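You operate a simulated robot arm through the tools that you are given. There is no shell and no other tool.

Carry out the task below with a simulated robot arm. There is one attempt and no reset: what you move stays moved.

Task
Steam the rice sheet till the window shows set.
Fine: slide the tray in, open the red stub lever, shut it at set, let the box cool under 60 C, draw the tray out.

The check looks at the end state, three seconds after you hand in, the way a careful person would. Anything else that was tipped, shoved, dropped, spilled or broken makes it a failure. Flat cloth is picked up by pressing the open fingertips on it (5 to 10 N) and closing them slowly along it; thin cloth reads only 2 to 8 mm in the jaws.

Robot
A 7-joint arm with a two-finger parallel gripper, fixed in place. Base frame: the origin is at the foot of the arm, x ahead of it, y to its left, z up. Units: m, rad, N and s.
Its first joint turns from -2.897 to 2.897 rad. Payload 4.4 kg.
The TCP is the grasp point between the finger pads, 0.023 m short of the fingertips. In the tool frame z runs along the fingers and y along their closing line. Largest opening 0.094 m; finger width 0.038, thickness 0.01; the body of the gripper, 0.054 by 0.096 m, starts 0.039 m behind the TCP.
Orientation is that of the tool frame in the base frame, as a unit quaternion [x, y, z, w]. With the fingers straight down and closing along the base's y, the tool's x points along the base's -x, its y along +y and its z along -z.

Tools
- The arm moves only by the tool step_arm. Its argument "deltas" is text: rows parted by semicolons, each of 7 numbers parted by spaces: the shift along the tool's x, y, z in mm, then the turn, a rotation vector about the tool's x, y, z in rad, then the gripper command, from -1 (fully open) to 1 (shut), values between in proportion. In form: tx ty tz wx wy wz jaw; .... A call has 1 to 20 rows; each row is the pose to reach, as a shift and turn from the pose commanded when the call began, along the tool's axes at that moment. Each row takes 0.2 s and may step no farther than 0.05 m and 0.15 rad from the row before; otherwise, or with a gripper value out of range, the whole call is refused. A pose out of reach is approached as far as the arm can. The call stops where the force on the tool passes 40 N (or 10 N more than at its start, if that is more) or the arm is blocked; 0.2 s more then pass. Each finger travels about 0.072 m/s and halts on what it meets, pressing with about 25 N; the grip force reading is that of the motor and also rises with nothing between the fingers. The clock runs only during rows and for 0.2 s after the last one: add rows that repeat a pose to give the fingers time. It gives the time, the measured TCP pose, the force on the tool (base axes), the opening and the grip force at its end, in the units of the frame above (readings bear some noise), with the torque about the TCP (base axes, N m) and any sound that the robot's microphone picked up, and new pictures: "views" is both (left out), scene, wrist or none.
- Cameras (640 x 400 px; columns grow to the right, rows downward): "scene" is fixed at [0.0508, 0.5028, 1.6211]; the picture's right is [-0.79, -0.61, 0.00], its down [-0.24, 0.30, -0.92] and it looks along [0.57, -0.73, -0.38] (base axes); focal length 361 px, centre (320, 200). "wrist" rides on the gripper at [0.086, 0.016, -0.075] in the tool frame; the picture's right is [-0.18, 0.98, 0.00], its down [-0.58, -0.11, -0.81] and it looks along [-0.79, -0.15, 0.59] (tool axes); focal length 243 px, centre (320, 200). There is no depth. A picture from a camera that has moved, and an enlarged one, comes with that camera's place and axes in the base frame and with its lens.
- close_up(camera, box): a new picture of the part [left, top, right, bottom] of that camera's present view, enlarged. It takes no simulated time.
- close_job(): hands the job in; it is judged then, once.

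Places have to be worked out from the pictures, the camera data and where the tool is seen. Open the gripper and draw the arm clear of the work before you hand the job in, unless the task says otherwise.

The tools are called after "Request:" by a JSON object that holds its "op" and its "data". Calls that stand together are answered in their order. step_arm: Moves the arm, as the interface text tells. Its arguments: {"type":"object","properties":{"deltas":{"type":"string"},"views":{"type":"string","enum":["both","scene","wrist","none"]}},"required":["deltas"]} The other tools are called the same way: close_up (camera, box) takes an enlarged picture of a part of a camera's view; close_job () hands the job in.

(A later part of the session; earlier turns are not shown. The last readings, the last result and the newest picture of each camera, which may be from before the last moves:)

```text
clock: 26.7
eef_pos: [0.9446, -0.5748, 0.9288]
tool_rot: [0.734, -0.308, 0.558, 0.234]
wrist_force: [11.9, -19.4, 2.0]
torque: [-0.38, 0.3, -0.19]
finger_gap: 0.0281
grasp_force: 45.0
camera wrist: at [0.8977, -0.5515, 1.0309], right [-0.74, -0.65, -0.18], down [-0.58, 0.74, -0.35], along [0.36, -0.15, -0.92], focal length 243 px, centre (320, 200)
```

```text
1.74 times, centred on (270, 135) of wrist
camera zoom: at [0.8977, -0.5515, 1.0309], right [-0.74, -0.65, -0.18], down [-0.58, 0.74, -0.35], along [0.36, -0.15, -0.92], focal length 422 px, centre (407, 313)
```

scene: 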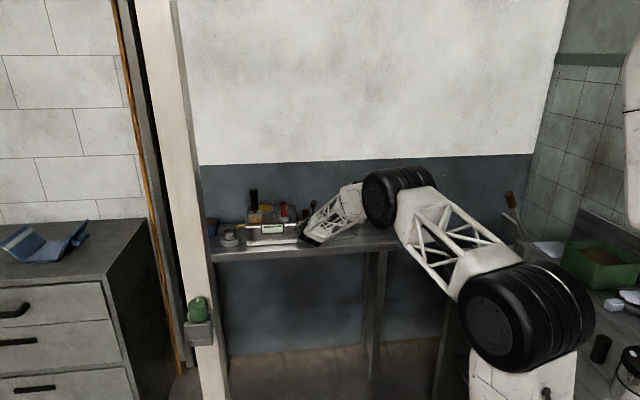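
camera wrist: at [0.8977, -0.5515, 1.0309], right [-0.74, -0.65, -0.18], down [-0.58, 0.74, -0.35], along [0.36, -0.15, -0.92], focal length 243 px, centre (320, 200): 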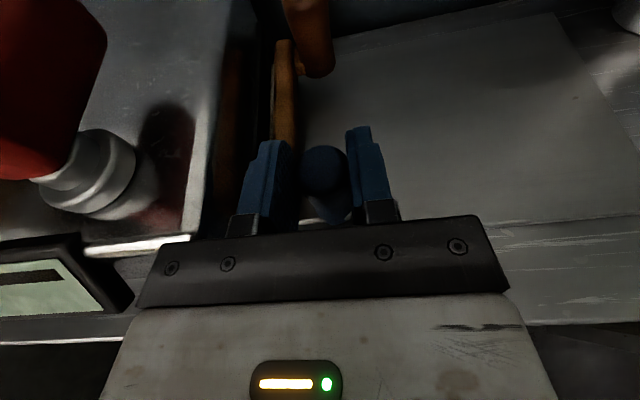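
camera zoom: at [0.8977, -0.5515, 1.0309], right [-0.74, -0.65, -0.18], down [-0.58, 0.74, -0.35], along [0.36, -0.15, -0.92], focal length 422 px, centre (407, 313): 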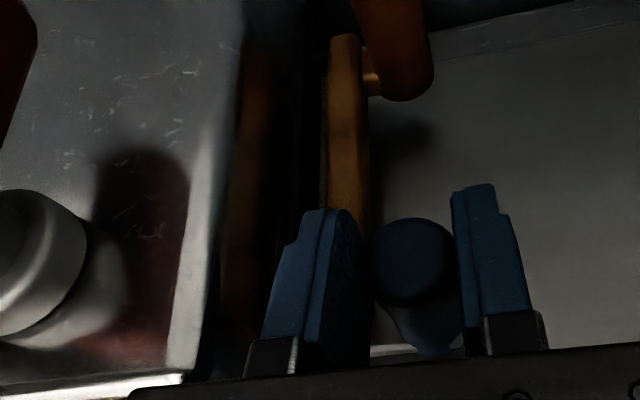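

The sheet has gone out of sight and the e-resistance is only about 5 N, so it isn't seated yet. I'll recentre by 0.6 mm and nudge further in 2 mm steps until it stops.

Request:
{"op": "step_arm", "data": {"deltas": "0.1 0 0.6 0 0 0 1; 0.1 -2 0.6 0 0 0 1; 0.1 -4 0.6 0 0 0 1; 0.1 -6 0.6 0 0 0 1; 0.1 -8 0.6 0 0 0 1; 0.1 -10 0.5 0 0 0 1; 0.1 -10 0.5 0 0 0 1"}}

Request:
{"op": "close_up", "data": {"camera": "wrist", "box": [140, 20, 400, 250]}}

Request:
{"op": "close_up", "data": {"camera": "scene", "box": [230, 185, 350, 250]}}

```text
clock: 28.3
eef_pos: [0.9523, -0.5695, 0.9254]
tool_rot: [0.734, -0.308, 0.558, 0.234]
wrist_force: [-22.2, 16.9, 9.2]
torque: [-0.16, 0.47, 0.05]
finger_gap: 0.0279
grasp_force: 45.4
camera wrist: at [0.9049, -0.5456, 1.0306], right [-0.74, -0.65, -0.18], down [-0.58, 0.74, -0.34], along [0.36, -0.15, -0.92], focal length 243 px, centre (320, 200)
```

scene: 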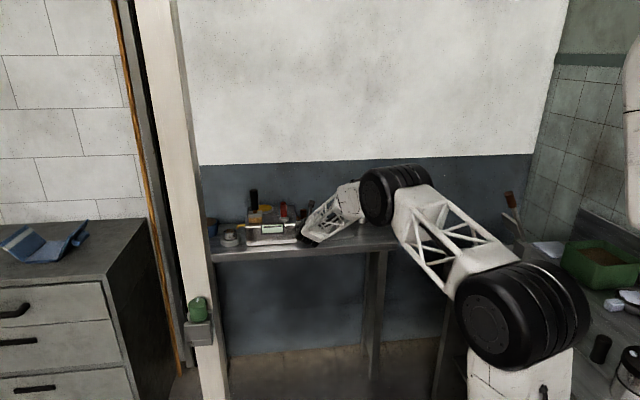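
wrist: 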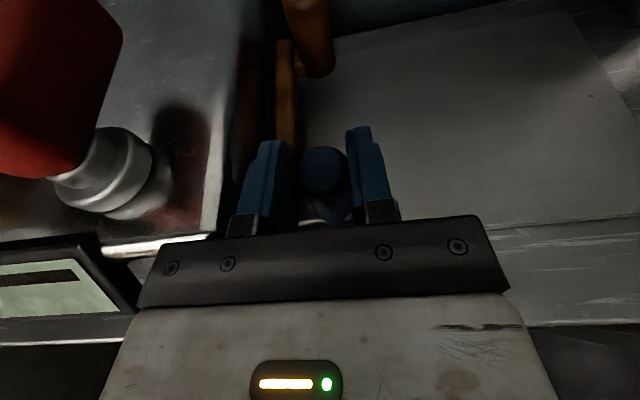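

```text
1.74 times, centred on (270, 135) of wrist
camera zoom: at [0.9049, -0.5456, 1.0306], right [-0.74, -0.65, -0.18], down [-0.58, 0.74, -0.34], along [0.36, -0.15, -0.92], focal length 422 px, centre (407, 313)
```

zoom: 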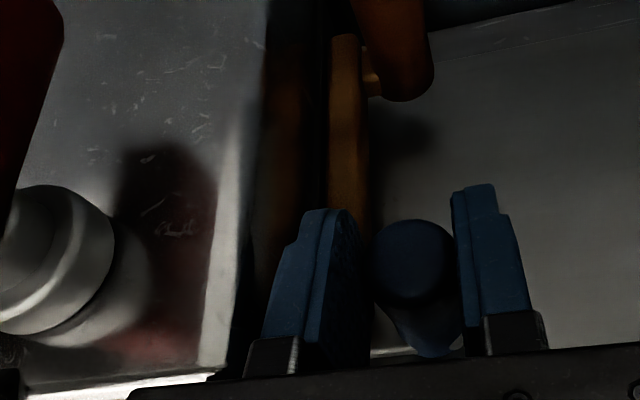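

```text
5.33 times, centred on (290, 218) of scene
camera zoom: at [0.0508, 0.5028, 1.6211], right [-0.79, -0.61, 0.0], down [-0.24, 0.3, -0.92], along [0.57, -0.73, -0.38], focal length 1926 px, centre (480, 107)
```

zoom: 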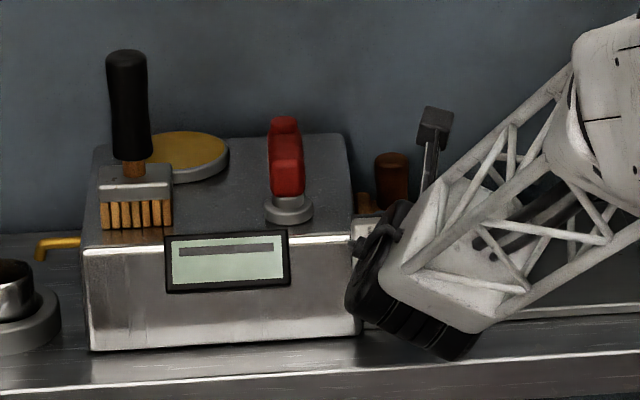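

There's still no end stop, and the bar is about 6 mm from the box face. I'll relieve 0.8 mm and continue the last few mm.

Request:
{"op": "step_arm", "data": {"deltas": "-0.2 0 -0.8 0 0 0 1; -0.2 -2 -0.8 0 0 0 1; -0.2 -4 -0.8 0 0 0 1; -0.2 -6 -0.8 0 0 0 1; -0.2 -8 -0.8 0 0 0 1; -0.2 -8 -0.8 0 0 0 1"}}

Request:
{"op": "close_up", "data": {"camera": "wrist", "box": [140, 20, 400, 250]}}

```text
clock: 29.7
eef_pos: [0.9574, -0.5635, 0.9268]
tool_rot: [0.735, -0.307, 0.558, 0.232]
wrist_force: [5.7, -11.2, 4.2]
torque: [-0.58, 0.1, -0.11]
finger_gap: 0.0284
grasp_force: 44.9
camera wrist: at [0.9104, -0.5399, 1.0305], right [-0.74, -0.65, -0.18], down [-0.58, 0.74, -0.34], along [0.36, -0.15, -0.92], focal length 243 px, centre (320, 200)
```

scene: 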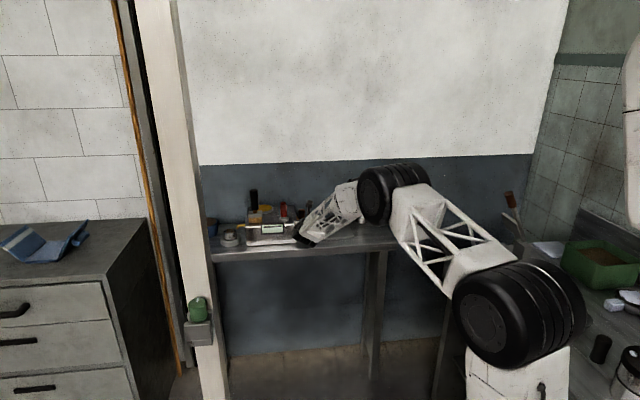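
wrist: 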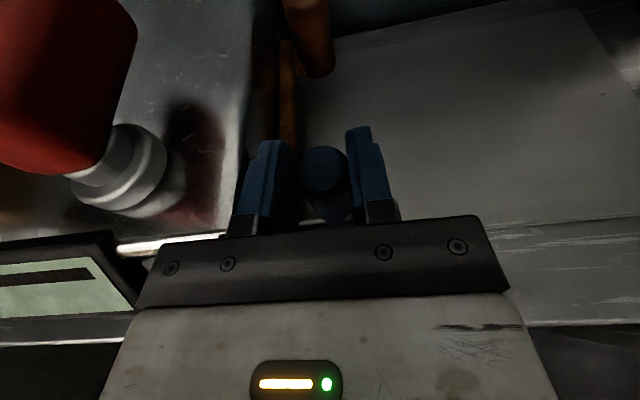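

```text
1.74 times, centred on (270, 135) of wrist
camera zoom: at [0.9104, -0.5399, 1.0305], right [-0.74, -0.65, -0.18], down [-0.58, 0.74, -0.34], along [0.36, -0.15, -0.92], focal length 422 px, centre (407, 313)
```

zoom: 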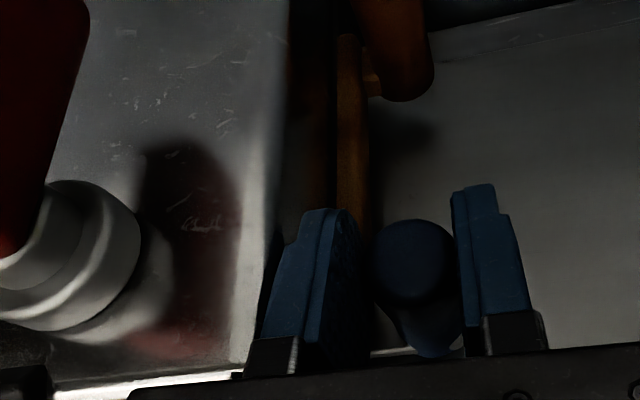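

The bar is nearly against the box face and the push is still light. I'll take another 6 mm in 1.5 mm steps.

Request:
{"op": "step_arm", "data": {"deltas": "0 -1.5 0.1 0 0 0 1; 0 -3 0.1 0 0 0 1; 0 -4.5 0.1 0 0 0 1; 0 -6 0.1 0 0 0 1; 0 -6 0.1 0 0 0 1", "views": "wrist"}}

Request:
{"op": "close_up", "data": {"camera": "wrist", "box": [140, 20, 400, 250]}}

```text
clock: 30.6
eef_pos: [0.9584, -0.5615, 0.9279]
tool_rot: [0.733, -0.309, 0.559, 0.235]
wrist_force: [-10.1, -9.0, 0.2]
torque: [-0.48, 0.47, -0.18]
finger_gap: 0.0279
grasp_force: 45.1
stopped in row 4: the force on the tool passed its limit at 43 N (the readings are from after the stop); the commanded pose is now the measured one
camera wrist: at [0.9118, -0.5383, 1.0305], right [-0.74, -0.65, -0.18], down [-0.57, 0.74, -0.35], along [0.36, -0.15, -0.92], focal length 243 px, centre (320, 200)
```

wrist: 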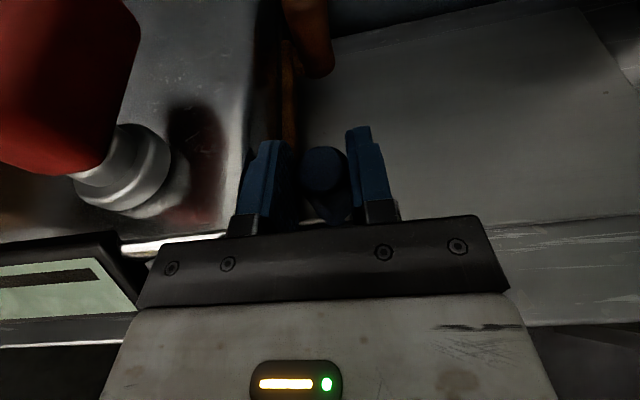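

```text
1.74 times, centred on (270, 135) of wrist
camera zoom: at [0.9118, -0.5383, 1.0305], right [-0.74, -0.65, -0.18], down [-0.57, 0.74, -0.35], along [0.36, -0.15, -0.92], focal length 422 px, centre (407, 313)
```

zoom: 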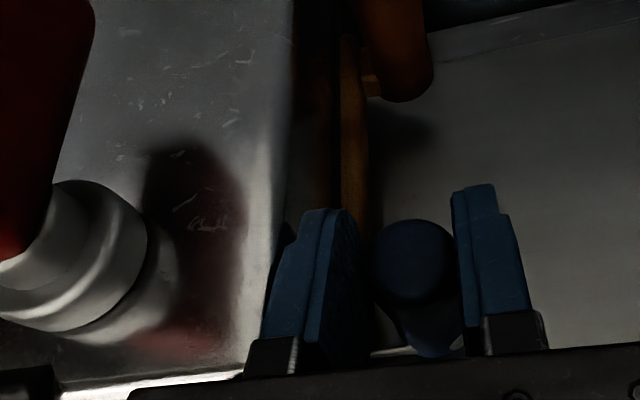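

It hit a firm stop at s≈.281 with the bar flush against the box face, so the tray is seated. I'll open the jaws only to about 38 mm, since the near finger has limited room beside the box, and back straight out.

Request:
{"op": "step_arm", "data": {"deltas": "0 0 0 0 0 0 0.7; 0 0 0 0 0 0 0.19; 0 0 0 0 0 0 0.19; 0 1 0 0 0 0 0.19; 0 1 -15 0 0 0 0.19; 0 1 -30 0 0 0 0.19; 0 1 -50 0 0 0 0.19; 0 1 -75 0 0 0 0.19; 0 1 -100 0 0 0 0.19; 0 1 -100 0 0 0 0.19"}}

Request:
{"op": "close_up", "data": {"camera": "scene", "box": [230, 185, 350, 250]}}

Request:
{"op": "close_up", "data": {"camera": "wrist", "box": [60, 0, 400, 230]}}

```text
clock: 32.8
eef_pos: [0.8897, -0.4937, 0.9536]
tool_rot: [0.733, -0.309, 0.558, 0.235]
wrist_force: [0.4, 0.2, -0.1]
torque: [-0.01, 0.02, -0.03]
finger_gap: 0.0382
grasp_force: 0.1
camera wrist: at [0.8436, -0.4706, 1.0584], right [-0.74, -0.65, -0.18], down [-0.57, 0.74, -0.35], along [0.36, -0.15, -0.92], focal length 243 px, centre (320, 200)
```

scene: 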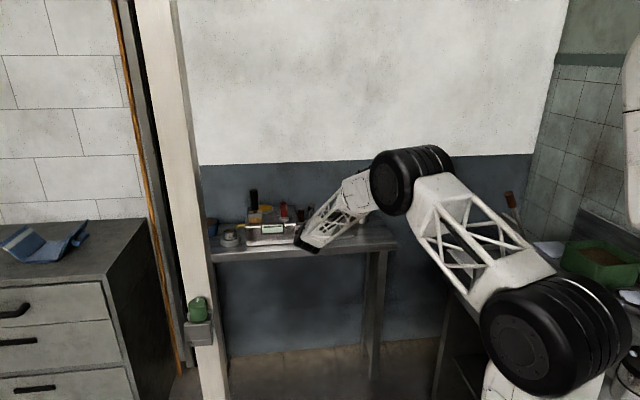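
wrist: 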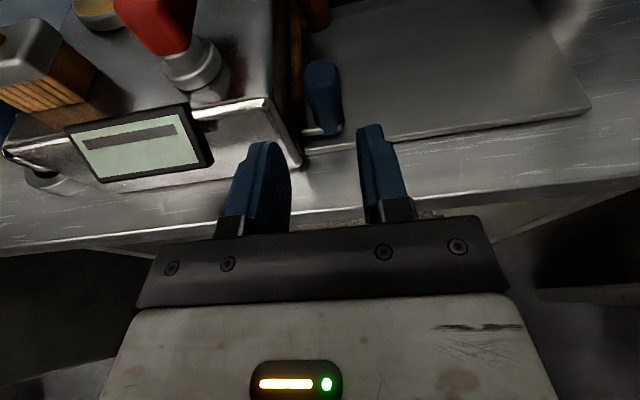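

```text
5.33 times, centred on (290, 218) of scene
camera zoom: at [0.0508, 0.5028, 1.6211], right [-0.79, -0.61, 0.0], down [-0.24, 0.3, -0.92], along [0.57, -0.73, -0.38], focal length 1926 px, centre (480, 107)
```

zoom: 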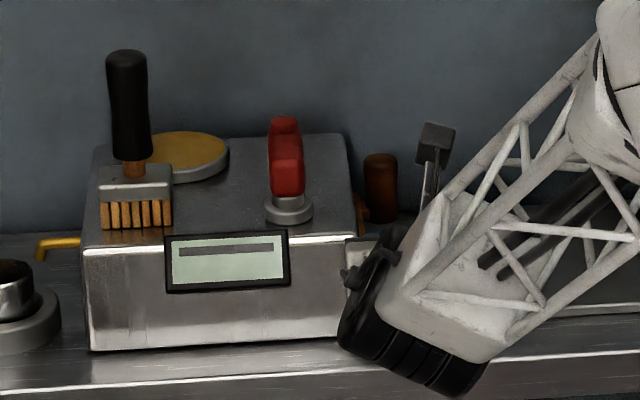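

```text
1.74 times, centred on (230, 115) of wrist
camera zoom: at [0.8436, -0.4706, 1.0584], right [-0.74, -0.65, -0.18], down [-0.57, 0.74, -0.35], along [0.36, -0.15, -0.92], focal length 422 px, centre (476, 348)
```

zoom: 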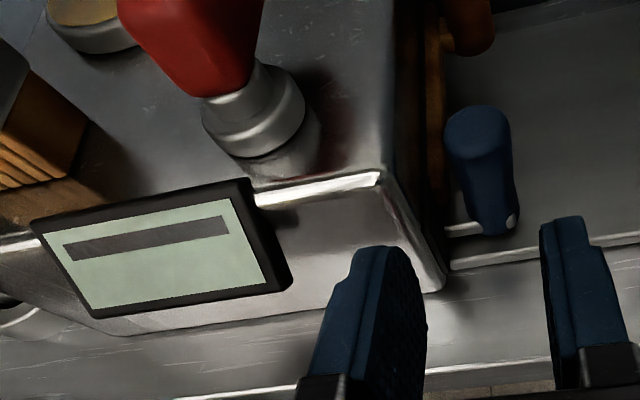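

The tray is fully home and free of the gripper. Next I'll raise up and shift over in front of the lever to see how it is mounted.

Request:
{"op": "step_arm", "data": {"deltas": "31 0 -9 0 0 0 0.19; 62 -20 -17 0 0 0 0.19; 94 -45 -26 0 0 0 0.19; 125 -70 -35 0 0 0 0.19; 125 -90 -35 0 0 0 0.19; 125 -90 -35 0 0 0 0.19"}}

Request:
{"op": "close_up", "data": {"camera": "wrist", "box": [220, 0, 480, 180]}}

```text
clock: 34.2
eef_pos: [0.9532, -0.43, 1.0855]
tool_rot: [0.734, -0.309, 0.558, 0.234]
wrist_force: [-0.5, 0.2, 0.6]
torque: [-0.01, 0.01, 0.0]
finger_gap: 0.0381
grasp_force: 0.0
camera wrist: at [0.9064, -0.4062, 1.189], right [-0.74, -0.65, -0.18], down [-0.57, 0.74, -0.34], along [0.36, -0.15, -0.92], focal length 243 px, centre (320, 200)
```

scene: 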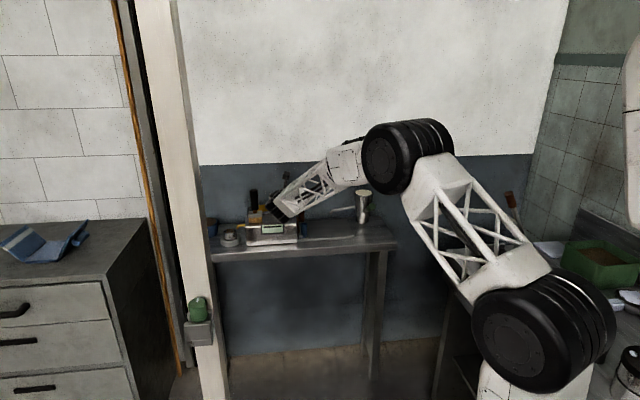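
wrist: 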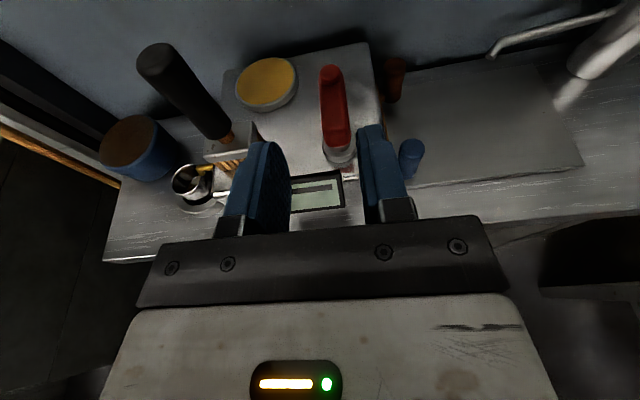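

```text
2.22 times, centred on (350, 90) of wrist
camera zoom: at [0.9064, -0.4062, 1.189], right [-0.74, -0.65, -0.18], down [-0.57, 0.74, -0.34], along [0.36, -0.15, -0.92], focal length 539 px, centre (253, 444)
```

zoom: 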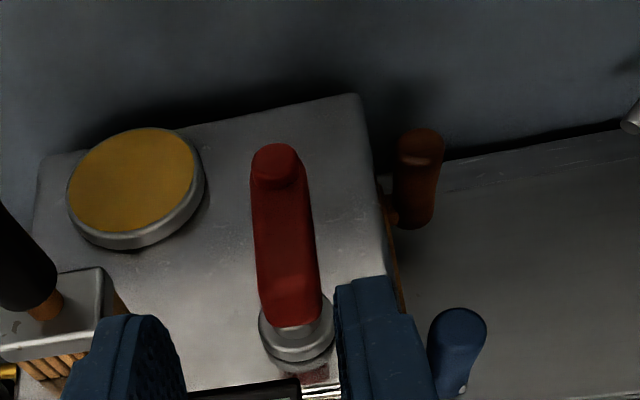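

The lever's boss is at about (s .365, f -1.084, z .943) and its tip is at (s .364, f -1.136, z 1.003), so it leans back about 45°. The nearest edge of the brush is at s≈.455, which leaves room. I'll come in front of the lever at z≈1.0 with a 60 mm gap.

Request:
{"op": "step_arm", "data": {"deltas": "-20 2 27 0 0 0 -0.28; -40 4 54 0 0 0 -0.28; -60 5.5 81 0 0 0 -0.28; -60 5.5 81 0 0 0 -0.28"}}

Request:
{"op": "close_up", "data": {"camera": "wrist", "box": [200, 0, 440, 240]}}

Request:
{"op": "close_up", "data": {"camera": "scene", "box": [230, 180, 330, 250]}}

```text
clock: 35.2
eef_pos: [0.9911, -0.4775, 1.0043]
tool_rot: [0.734, -0.308, 0.558, 0.234]
wrist_force: [-0.6, -0.2, -0.9]
torque: [0.02, 0.0, -0.01]
finger_gap: 0.0601
grasp_force: 0.0
camera wrist: at [0.945, -0.4539, 1.1084], right [-0.74, -0.65, -0.18], down [-0.57, 0.74, -0.35], along [0.36, -0.15, -0.92], focal length 243 px, centre (320, 200)
```

scene: 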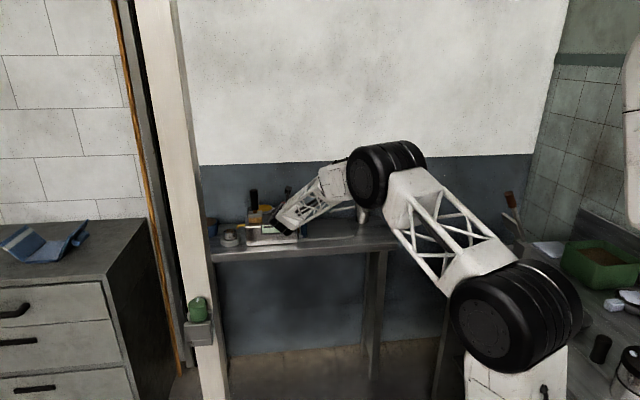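
wrist: 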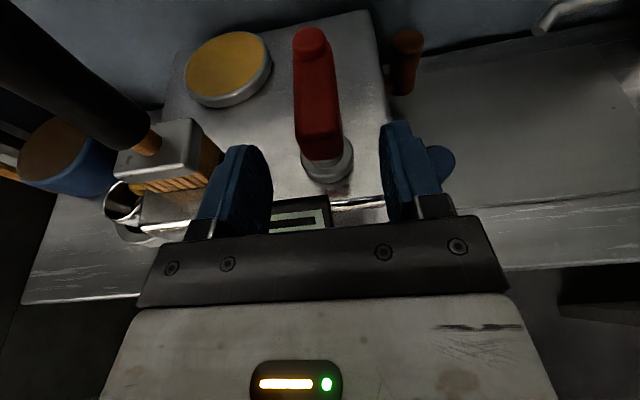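

```text
1.67 times, centred on (320, 120) of wrist
camera zoom: at [0.945, -0.4539, 1.1084], right [-0.74, -0.65, -0.18], down [-0.57, 0.74, -0.35], along [0.36, -0.15, -0.92], focal length 404 px, centre (320, 333)
```

zoom: 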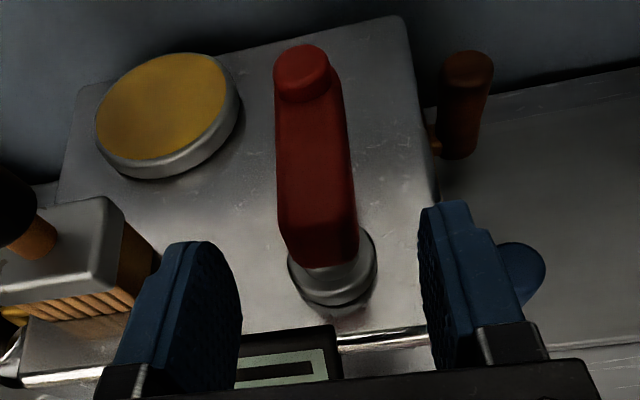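

```text
5.71 times, centred on (280, 215) of scene
camera zoom: at [0.0508, 0.5028, 1.6211], right [-0.79, -0.61, 0.0], down [-0.24, 0.3, -0.92], along [0.57, -0.73, -0.38], focal length 2064 px, centre (549, 114)
```

zoom: 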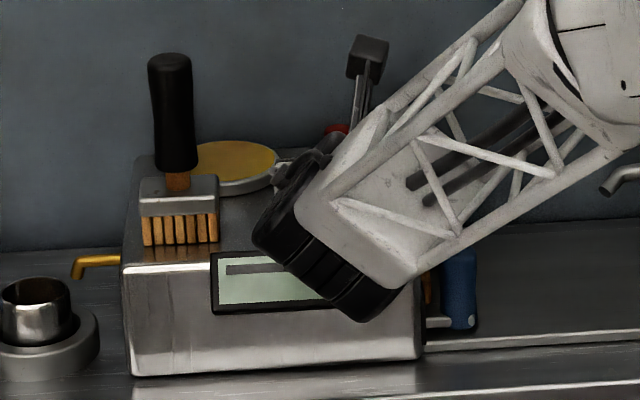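

The lever is centred between the fingers. I'll advance 50 mm first and check the clearance under the palm.

Request:
{"op": "step_arm", "data": {"deltas": "4 0 17 0 0 0 -0.28; 8 0 34 0 0 0 -0.28; 11 0 52 0 0 0 -0.28; 11 0 52 0 0 0 -0.28", "views": "wrist"}}

Request:
{"op": "close_up", "data": {"camera": "wrist", "box": [200, 0, 440, 240]}}

Request:
{"op": "close_up", "data": {"camera": "scene", "box": [230, 180, 330, 250]}}

```text
clock: 36.2
eef_pos: [1.0295, -0.5165, 1.0019]
tool_rot: [0.734, -0.31, 0.557, 0.235]
wrist_force: [0.1, 0.1, 0.1]
torque: [0.01, 0.0, 0.0]
finger_gap: 0.0601
grasp_force: 0.1
camera wrist: at [0.9828, -0.4933, 1.1053], right [-0.74, -0.65, -0.18], down [-0.57, 0.74, -0.35], along [0.36, -0.15, -0.92], focal length 243 px, centre (320, 200)
```

wrist: 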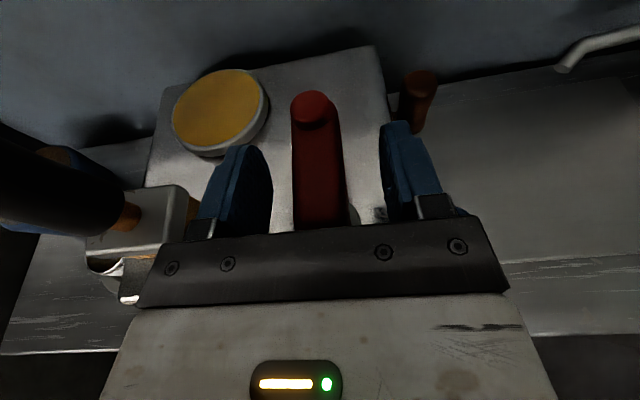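

```text
1.67 times, centred on (320, 120) of wrist
camera zoom: at [0.9828, -0.4933, 1.1053], right [-0.74, -0.65, -0.18], down [-0.57, 0.74, -0.35], along [0.36, -0.15, -0.92], focal length 404 px, centre (320, 333)
```

zoom: 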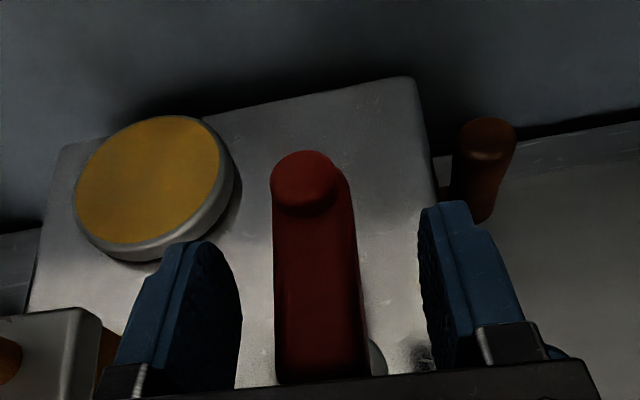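

```text
5.71 times, centred on (280, 215) of scene
camera zoom: at [0.0508, 0.5028, 1.6211], right [-0.79, -0.61, 0.0], down [-0.24, 0.3, -0.92], along [0.57, -0.73, -0.38], focal length 2064 px, centre (549, 114)
```

zoom: 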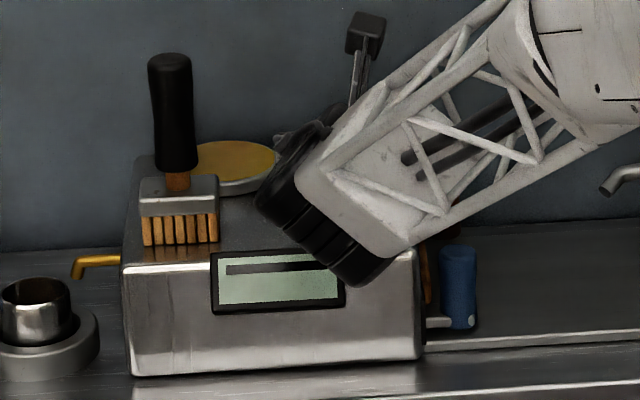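

There's no contact so far. I'll advance 22 mm more, so the pads reach the lever's upper half, and then close gently.

Request:
{"op": "step_arm", "data": {"deltas": "2 -1 11 0 0 0 -0.28; 5 -1.5 23 0 0 0 -0.28; 5 -1.5 23 0 0 0 0; 5 -1.5 23 0 0 0 0.25; 5 -1.5 23 0 0 0 0.5; 5 -1.5 23 0 0 0 0.6; 5 -1.5 23 0 0 0 0.6", "views": "wrist"}}

Request:
{"op": "close_up", "data": {"camera": "wrist", "box": [200, 40, 440, 240]}}

```text
clock: 36.8
eef_pos: [1.0439, -0.5284, 0.9998]
tool_rot: [0.734, -0.309, 0.557, 0.234]
wrist_force: [-45.2, 24.9, 11.7]
torque: [0.42, 0.33, 0.95]
finger_gap: 0.0602
grasp_force: 0.0
stopped in row 2: the force on the tool passed its limit at 95 N (the readings are from after the stop); the commanded pose is now the measured one
camera wrist: at [0.9972, -0.5054, 1.1036], right [-0.74, -0.65, -0.18], down [-0.57, 0.74, -0.34], along [0.36, -0.15, -0.92], focal length 243 px, centre (320, 200)
```

wrist: 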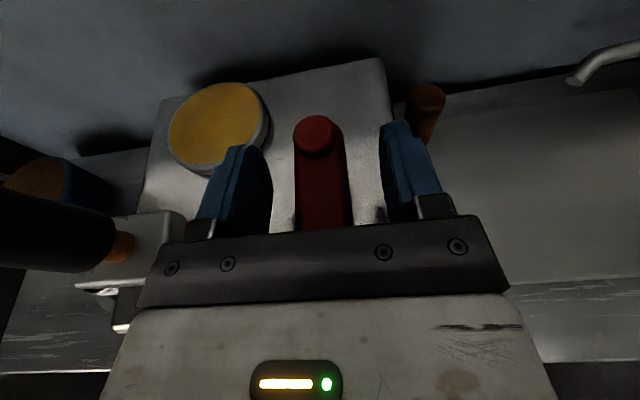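

```text
2.00 times, centred on (320, 140) of wrist
camera zoom: at [0.9972, -0.5054, 1.1036], right [-0.74, -0.65, -0.18], down [-0.57, 0.74, -0.34], along [0.36, -0.15, -0.92], focal length 485 px, centre (320, 320)
```

zoom: 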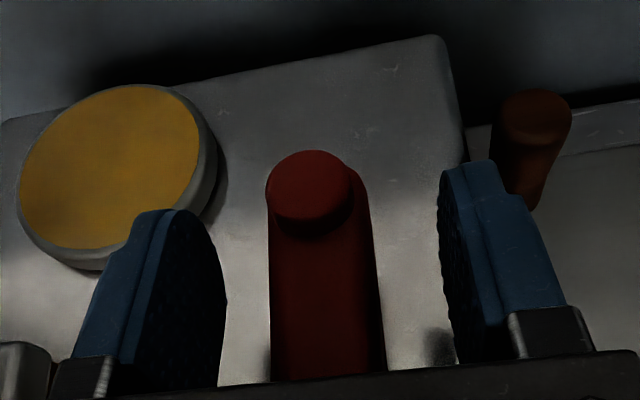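

The palm touched the lever's front face. The torque puts that contact at f -1.074, z≈1.0, so the lever is really a horizontal bar on top of the boss, pointing back, with z about .965–1.0. It must swing about a vertical axis. I'll back off 8 mm and check that nothing shifted.

Request:
{"op": "step_arm", "data": {"deltas": "0 0 -4 0 0 0 -0.28; 0 0 -9 0 0 0 -0.28; 0 0 -9 0 0 0 -0.28"}}

Request:
{"op": "close_up", "data": {"camera": "scene", "box": [230, 180, 330, 250]}}

Request:
{"op": "close_up", "data": {"camera": "wrist", "box": [140, 40, 440, 240]}}

```text
clock: 37.6
eef_pos: [1.037, -0.5252, 1.0013]
tool_rot: [0.734, -0.309, 0.558, 0.234]
wrist_force: [0.6, 0.2, 0.3]
torque: [-0.01, -0.03, 0.0]
finger_gap: 0.0597
grasp_force: 0.0
camera wrist: at [0.9918, -0.5005, 1.1052], right [-0.74, -0.65, -0.18], down [-0.57, 0.74, -0.34], along [0.35, -0.15, -0.92], focal length 243 px, centre (320, 200)
```

scene: 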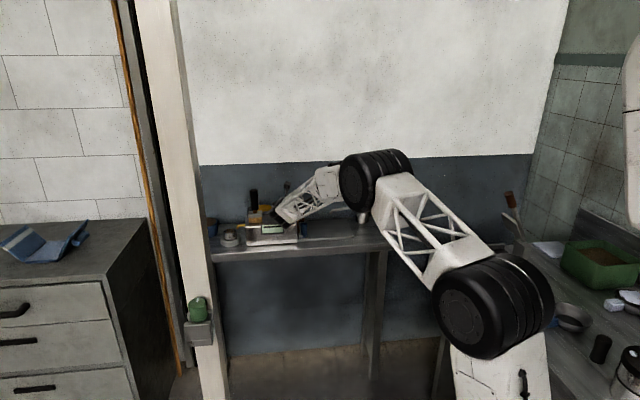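
wrist: 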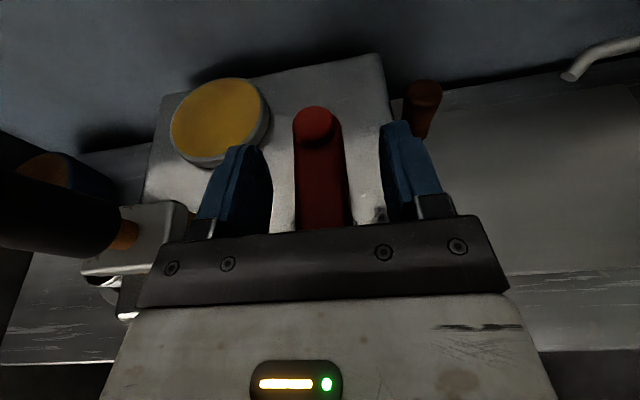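

```text
5.71 times, centred on (280, 215) of scene
camera zoom: at [0.0508, 0.5028, 1.6211], right [-0.79, -0.61, 0.0], down [-0.24, 0.3, -0.92], along [0.57, -0.73, -0.38], focal length 2064 px, centre (549, 114)
```

zoom: 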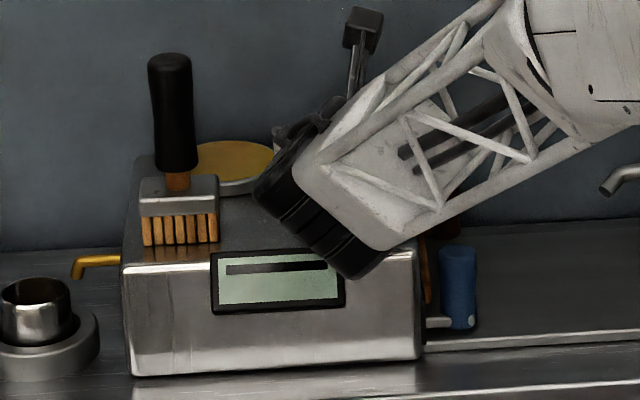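

```text
2.00 times, centred on (290, 140) of wrist
camera zoom: at [0.9918, -0.5005, 1.1052], right [-0.74, -0.65, -0.18], down [-0.57, 0.74, -0.34], along [0.35, -0.15, -0.92], focal length 485 px, centre (380, 320)
```

zoom: 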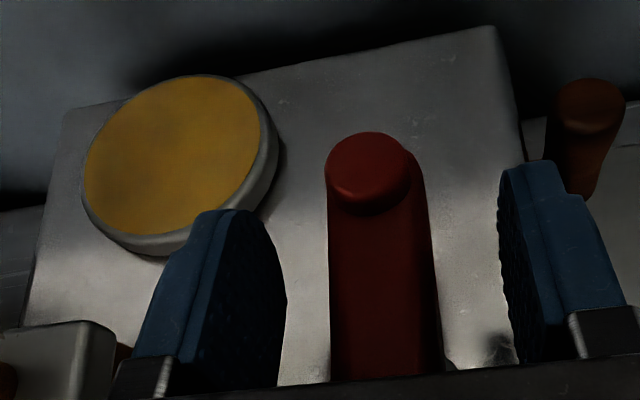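

Nothing moved. I'll lower 9 mm for better pad overlap and push the lever's tip gently toward the tray side (-e). A firm stop there means it opens the other way.

Request:
{"op": "step_arm", "data": {"deltas": "-9 0 0 0 0 0 -0.28; -9 6 0 0 0 0 -0.28; -9 10 0 0 0 0 -0.28; -9 12 0 0 0 0 -0.28; -9 14 0 0 0 0 -0.28; -9 16 0 0 0 0 -0.28; -9 18 0 0 0 0 -0.28; -9 20 0 0 0 0 -0.28", "views": "wrist"}}

Request:
{"op": "close_up", "data": {"camera": "wrist", "box": [140, 40, 440, 240]}}

```text
clock: 39.4
eef_pos: [1.0228, -0.5345, 0.9927]
tool_rot: [0.734, -0.309, 0.557, 0.235]
wrist_force: [6.3, 16.7, 0.5]
torque: [-0.11, 0.04, 0.58]
finger_gap: 0.0676
grasp_force: 7.8
camera wrist: at [0.9767, -0.5115, 1.0963], right [-0.74, -0.65, -0.18], down [-0.57, 0.74, -0.34], along [0.36, -0.15, -0.92], focal length 243 px, centre (320, 200)
```

wrist: 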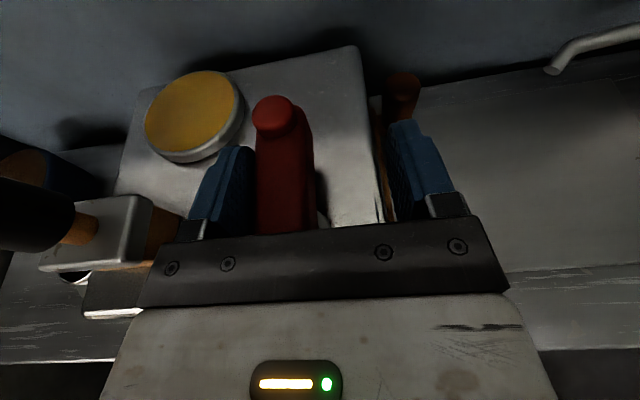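

```text
2.00 times, centred on (290, 140) of wrist
camera zoom: at [0.9767, -0.5115, 1.0963], right [-0.74, -0.65, -0.18], down [-0.57, 0.74, -0.34], along [0.36, -0.15, -0.92], focal length 485 px, centre (380, 320)
```

zoom: 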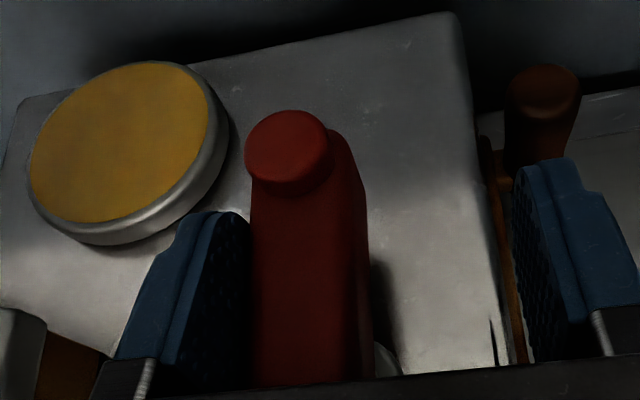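

The lever didn't yield toward -e with about 16 N on it, and the finger simply gave way. I'll try the other direction, +e.

Request:
{"op": "step_arm", "data": {"deltas": "0 -8 0 0 0 0 -0.28; 0 -16 0 0 0 0 -0.28; 0 -24 0 0 0 0 -0.28; 0 -30 0 0 0 0 -0.28; 0 -33 0 0 0 0 -0.28; 0 -36 0 0 0 0 -0.28; 0 -39 0 0 0 0 -0.28; 0 -42 0 0 0 0 -0.28", "views": "wrist"}}

Request:
{"op": "close_up", "data": {"camera": "wrist", "box": [140, 40, 440, 240]}}

```text
clock: 41.2
eef_pos: [1.0514, -0.507, 0.9933]
tool_rot: [0.734, -0.31, 0.557, 0.235]
wrist_force: [-9.3, -14.9, -1.4]
torque: [-0.21, -0.14, 0.6]
finger_gap: 0.0675
grasp_force: 8.9
camera wrist: at [1.0044, -0.4837, 1.0972], right [-0.74, -0.65, -0.18], down [-0.57, 0.74, -0.34], along [0.36, -0.15, -0.92], focal length 243 px, centre (320, 200)
```

wrist: 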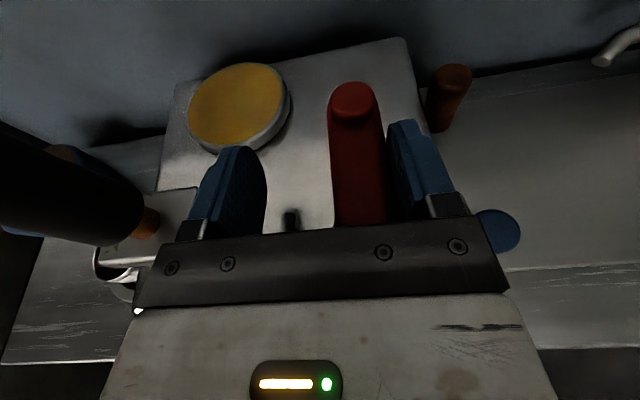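

```text
2.00 times, centred on (290, 140) of wrist
camera zoom: at [1.0044, -0.4837, 1.0972], right [-0.74, -0.65, -0.18], down [-0.57, 0.74, -0.34], along [0.36, -0.15, -0.92], focal length 485 px, centre (380, 320)
```

zoom: 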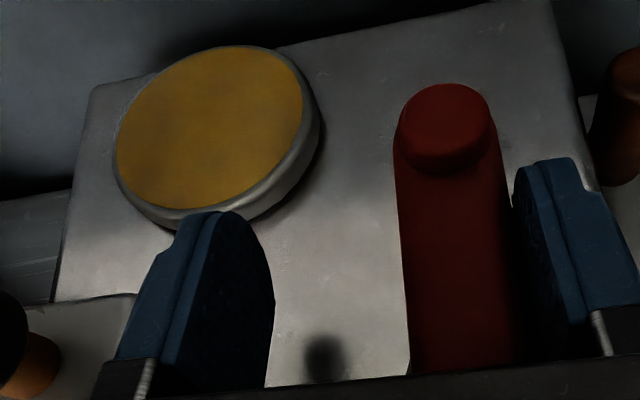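

That +e push touched near the lever's pivot (contact at f≈-1.075), so it had no leverage and proves nothing. I'll back out, close the fingers, yaw about 0.25 rad and come in on the tray side of the lever, so that the fingertips can push near its far end.

Request:
{"op": "step_arm", "data": {"deltas": "0 14 0 0 0 0 -0.28; 0 14 -22 0 0 0 -0.28; 0 14 -50 0 0 0 -0.28; 0 35 -50 0.08 0 -0.023 0.3; 0 58 -50 0.16 0 -0.046 0.7; 0 66 -50 0.24 0 -0.07 1; 0 66 -50 0.24 0 -0.07 1"}}

Request:
{"op": "close_up", "data": {"camera": "wrist", "box": [140, 0, 440, 240]}}

```text
clock: 42.4
eef_pos: [0.9903, -0.4948, 1.0066]
tool_rot: [0.753, -0.262, 0.57, 0.2]
wrist_force: [-21.4, 58.6, 8.3]
torque: [0.29, 0.66, 1.62]
finger_gap: 0.0281
grasp_force: 15.9
stopped in row 5: the force on the tool passed its limit at 81 N (the readings are from after the stop); the commanded pose is now the measured one
camera wrist: at [0.9415, -0.4765, 1.1096], right [-0.65, -0.74, -0.18], down [-0.67, 0.66, -0.34], along [0.37, -0.11, -0.92], focal length 243 px, centre (320, 200)
```

scene: 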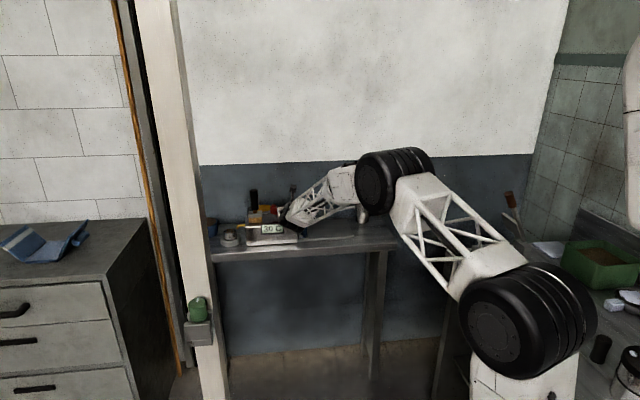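
wrist: 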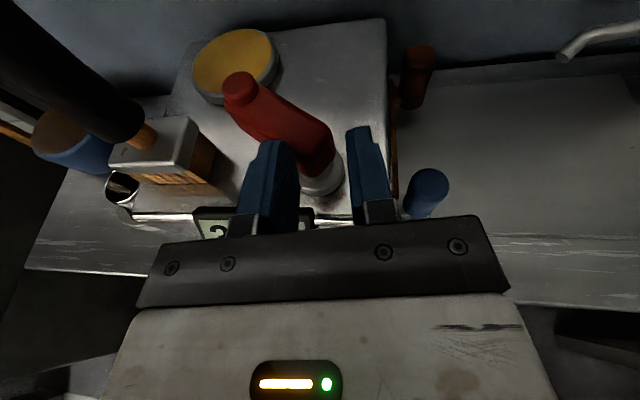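

```text
1.67 times, centred on (290, 120) of wrist
camera zoom: at [0.9415, -0.4765, 1.1096], right [-0.65, -0.74, -0.18], down [-0.67, 0.66, -0.34], along [0.37, -0.11, -0.92], focal length 404 px, centre (370, 333)
```

zoom: 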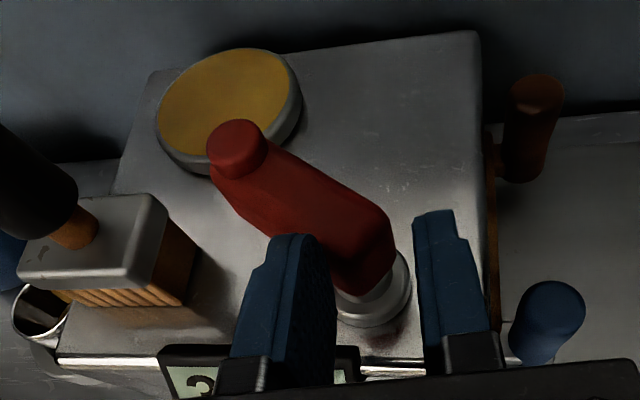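

The +e finger caught the lever's front end and swung its tip toward +e. That is evidently the opening direction, because the window now shows a number. I'll relieve the contact by retreating straight back, then read the window.

Request:
{"op": "step_arm", "data": {"deltas": "0 -4 0 0 0 0 0.4; 0 -4 -15 0 0 0 0.4; 0 -4 -40 0 0 0 0.4; 0 -4 -70 0 0 0 0.4; 0 -4 -70 0 0 0 0.4"}}

Request:
{"op": "close_up", "data": {"camera": "scene", "box": [230, 180, 330, 250]}}

Request:
{"op": "close_up", "data": {"camera": "wrist", "box": [140, 0, 440, 240]}}

```text
clock: 43.6
eef_pos: [0.9386, -0.4527, 1.0224]
tool_rot: [0.753, -0.263, 0.57, 0.2]
wrist_force: [-0.3, -0.3, 0.3]
torque: [0.04, -0.01, 0.0]
finger_gap: 0.028
grasp_force: 0.1
camera wrist: at [0.8892, -0.4334, 1.1272], right [-0.65, -0.74, -0.18], down [-0.66, 0.67, -0.34], along [0.37, -0.11, -0.92], focal length 243 px, centre (320, 200)
```

scene: 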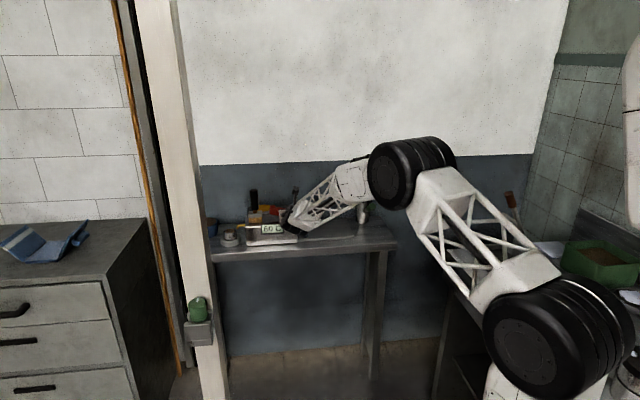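
wrist: 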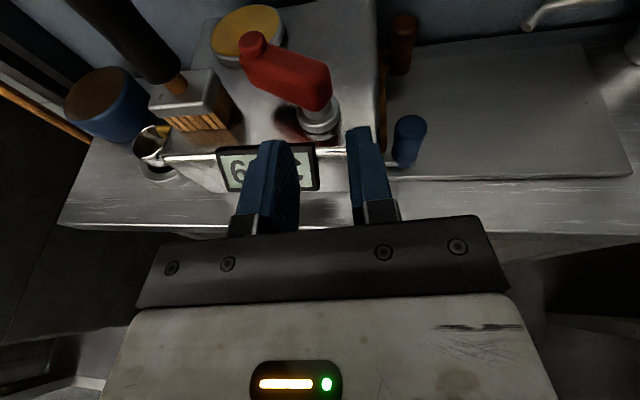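

```text
5.71 times, centred on (280, 215) of scene
camera zoom: at [0.0508, 0.5028, 1.6211], right [-0.79, -0.61, 0.0], down [-0.24, 0.3, -0.92], along [0.57, -0.73, -0.38], focal length 2064 px, centre (549, 114)
```

zoom: 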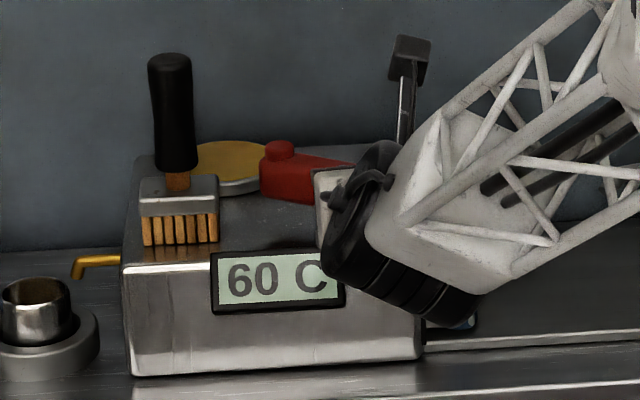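

```text
1.67 times, centred on (290, 120) of wrist
camera zoom: at [0.8892, -0.4334, 1.1272], right [-0.65, -0.74, -0.18], down [-0.66, 0.67, -0.34], along [0.37, -0.11, -0.92], focal length 404 px, centre (370, 333)
```

zoom: 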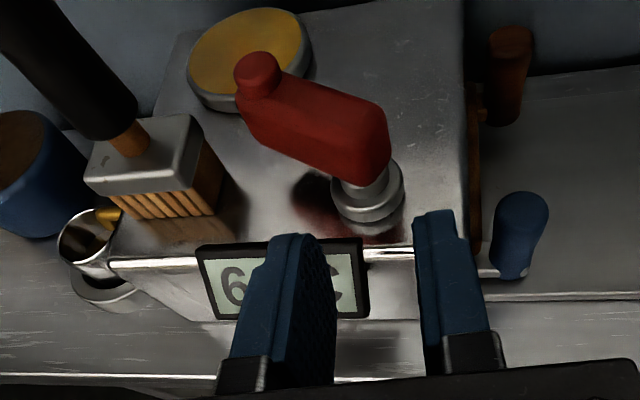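

Steam is on: the window reads 60 C and is climbing, and the lever has turned about 58° toward +e. I'll hover above with open jaws so I can read the window, pitched more downward and ready to push the lever shut from its front side.

Request:
{"op": "step_arm", "data": {"deltas": "24 0 0 0 -0.08 0 -0.2; 47 -22 2 0 -0.16 0 -0.6; 47 -44 2 0 -0.25 0 -1"}}

Request:
{"op": "close_up", "data": {"camera": "scene", "box": [230, 180, 330, 250]}}

Request:
{"op": "close_up", "data": {"camera": "wrist", "box": [180, 0, 460, 240]}}

```text
clock: 44.4
eef_pos: [0.9784, -0.4264, 1.0702]
tool_rot: [0.818, -0.285, 0.471, 0.165]
wrist_force: [0.1, -0.4, -0.3]
torque: [-0.04, -0.04, -0.01]
finger_gap: 0.0941
grasp_force: 0.0
camera wrist: at [0.9507, -0.426, 1.1817], right [-0.69, -0.71, -0.16], down [-0.71, 0.7, -0.1], along [0.18, 0.04, -0.98], focal length 243 px, centre (320, 200)
```

scene: 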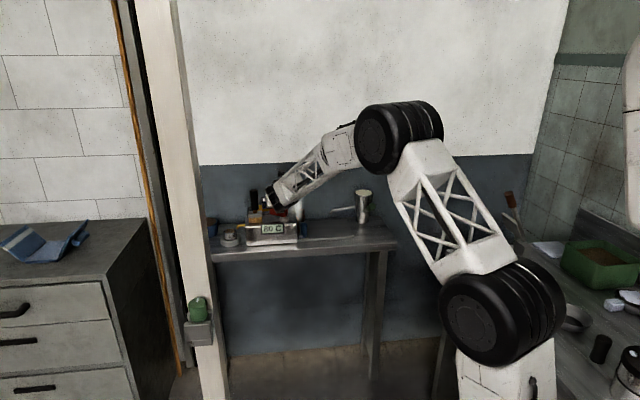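
wrist: 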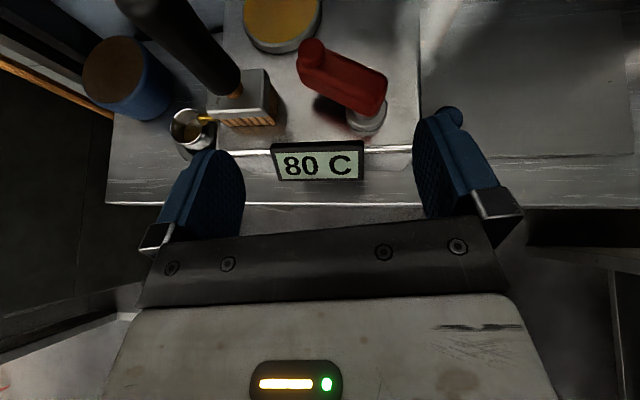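

```text
5.71 times, centred on (280, 215) of scene
camera zoom: at [0.0508, 0.5028, 1.6211], right [-0.79, -0.61, 0.0], down [-0.24, 0.3, -0.92], along [0.57, -0.73, -0.38], focal length 2064 px, centre (549, 114)
```

zoom: 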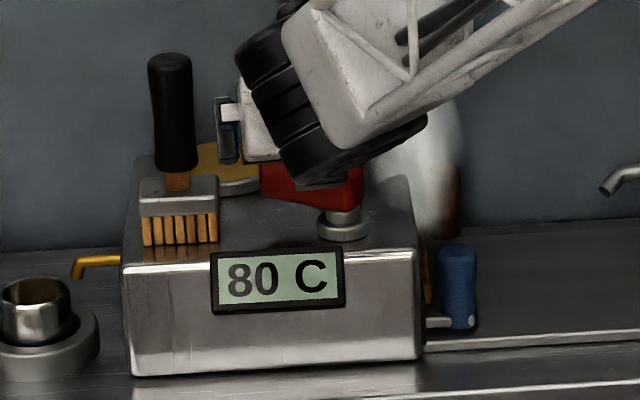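

```text
1.67 times, centred on (320, 120) of wrist
camera zoom: at [0.9507, -0.426, 1.1817], right [-0.69, -0.71, -0.16], down [-0.71, 0.7, -0.1], along [0.18, 0.04, -0.98], focal length 404 px, centre (320, 333)
```

zoom: 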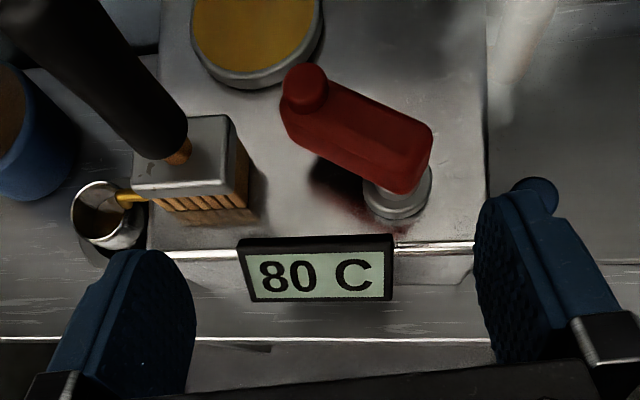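

The view is excellent: 80 C, with steam showing at the box. I'll use the stiff, fully open +e finger as the pusher. Now I'll shift to a closer hover in front of the lever while the scene camera watches the window.

Request:
{"op": "step_arm", "data": {"deltas": "-3 21 15 0 -0.07 0 -1; -6 42 29 0 -0.14 0 -1"}}

Request:
{"op": "close_up", "data": {"camera": "scene", "box": [240, 190, 320, 245]}}

Request:
{"op": "close_up", "data": {"camera": "wrist", "box": [140, 0, 480, 240]}}

```text
clock: 45.0
eef_pos: [0.9687, -0.4731, 1.0492]
tool_rot: [0.848, -0.296, 0.414, 0.145]
wrist_force: [0.2, -0.2, 0.3]
torque: [0.03, 0.03, -0.01]
finger_gap: 0.0939
grasp_force: 0.0
camera wrist: at [0.954, -0.4834, 1.164], right [-0.7, -0.7, -0.14], down [-0.71, 0.7, 0.04], along [0.07, 0.13, -0.99], focal length 243 px, centre (320, 200)
```

scene: 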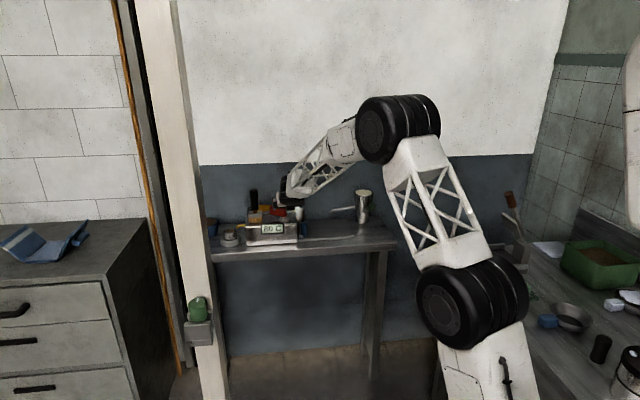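
wrist: 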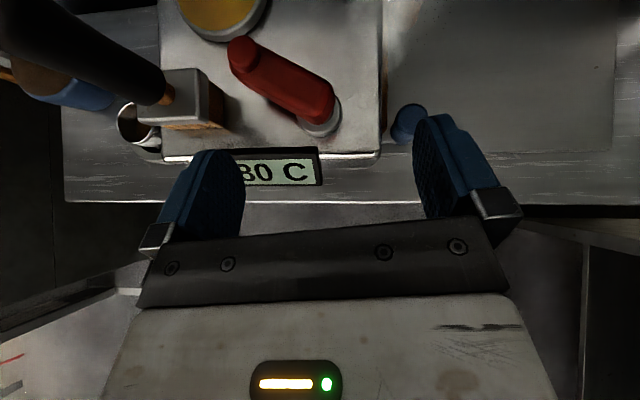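

```text
7.27 times, centred on (280, 218) of scene
camera zoom: at [0.0508, 0.5028, 1.6211], right [-0.79, -0.61, 0.0], down [-0.24, 0.3, -0.92], along [0.57, -0.73, -0.38], focal length 2626 px, centre (611, 73)
```

zoom: 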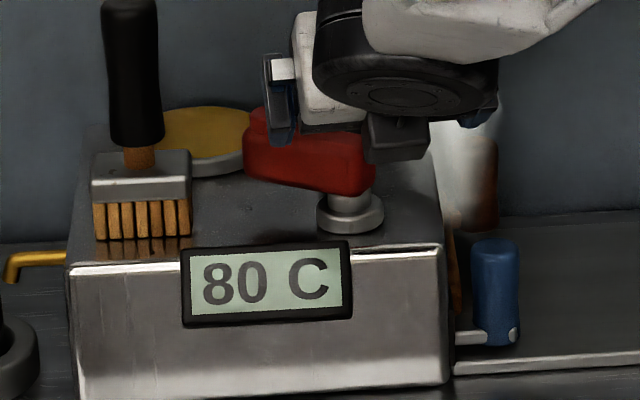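

```text
1.67 times, centred on (310, 120) of wrist
camera zoom: at [0.954, -0.4834, 1.164], right [-0.7, -0.7, -0.14], down [-0.71, 0.7, 0.04], along [0.07, 0.13, -0.99], focal length 404 px, centre (337, 333)
```

zoom: 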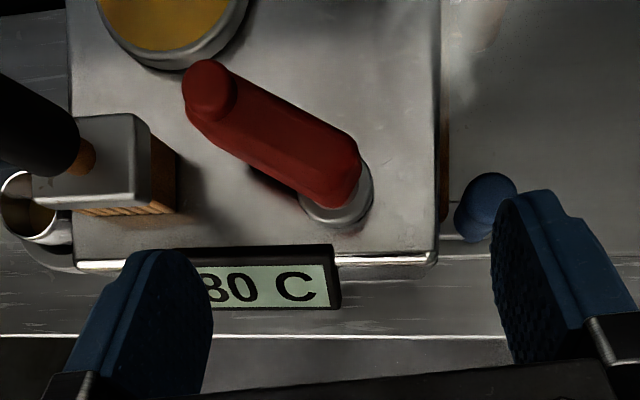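

The window is clearly visible in the scene view. I'll hold here and poll it.

Request:
{"op": "step_arm", "data": {"deltas": "0 0 0 0 0 0 -1; 0 0 0 0 0 0 -1; 0 0 0 0 0 0 -1; 0 0 0 0 0 0 -1", "views": "none"}}

Request:
{"op": "close_up", "data": {"camera": "scene", "box": [240, 190, 320, 245]}}

```text
clock: 46.0
eef_pos: [0.9698, -0.4745, 1.049]
tool_rot: [0.848, -0.297, 0.413, 0.146]
wrist_force: [0.2, -0.4, 0.4]
torque: [-0.03, 0.0, -0.03]
finger_gap: 0.0938
grasp_force: 0.0
```

```text
7.27 times, centred on (280, 218) of scene
camera zoom: at [0.0508, 0.5028, 1.6211], right [-0.79, -0.61, 0.0], down [-0.24, 0.3, -0.92], along [0.57, -0.73, -0.38], focal length 2626 px, centre (611, 73)
```

zoom: 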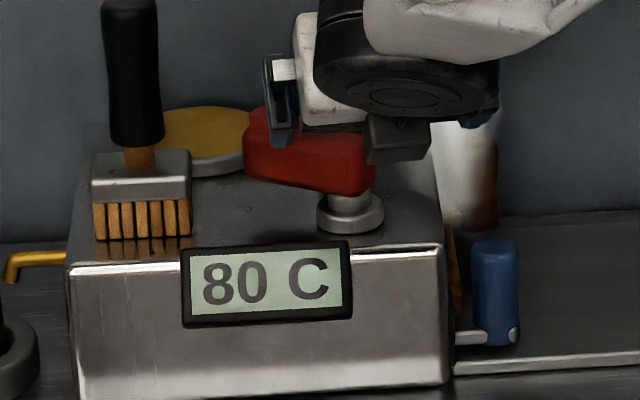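

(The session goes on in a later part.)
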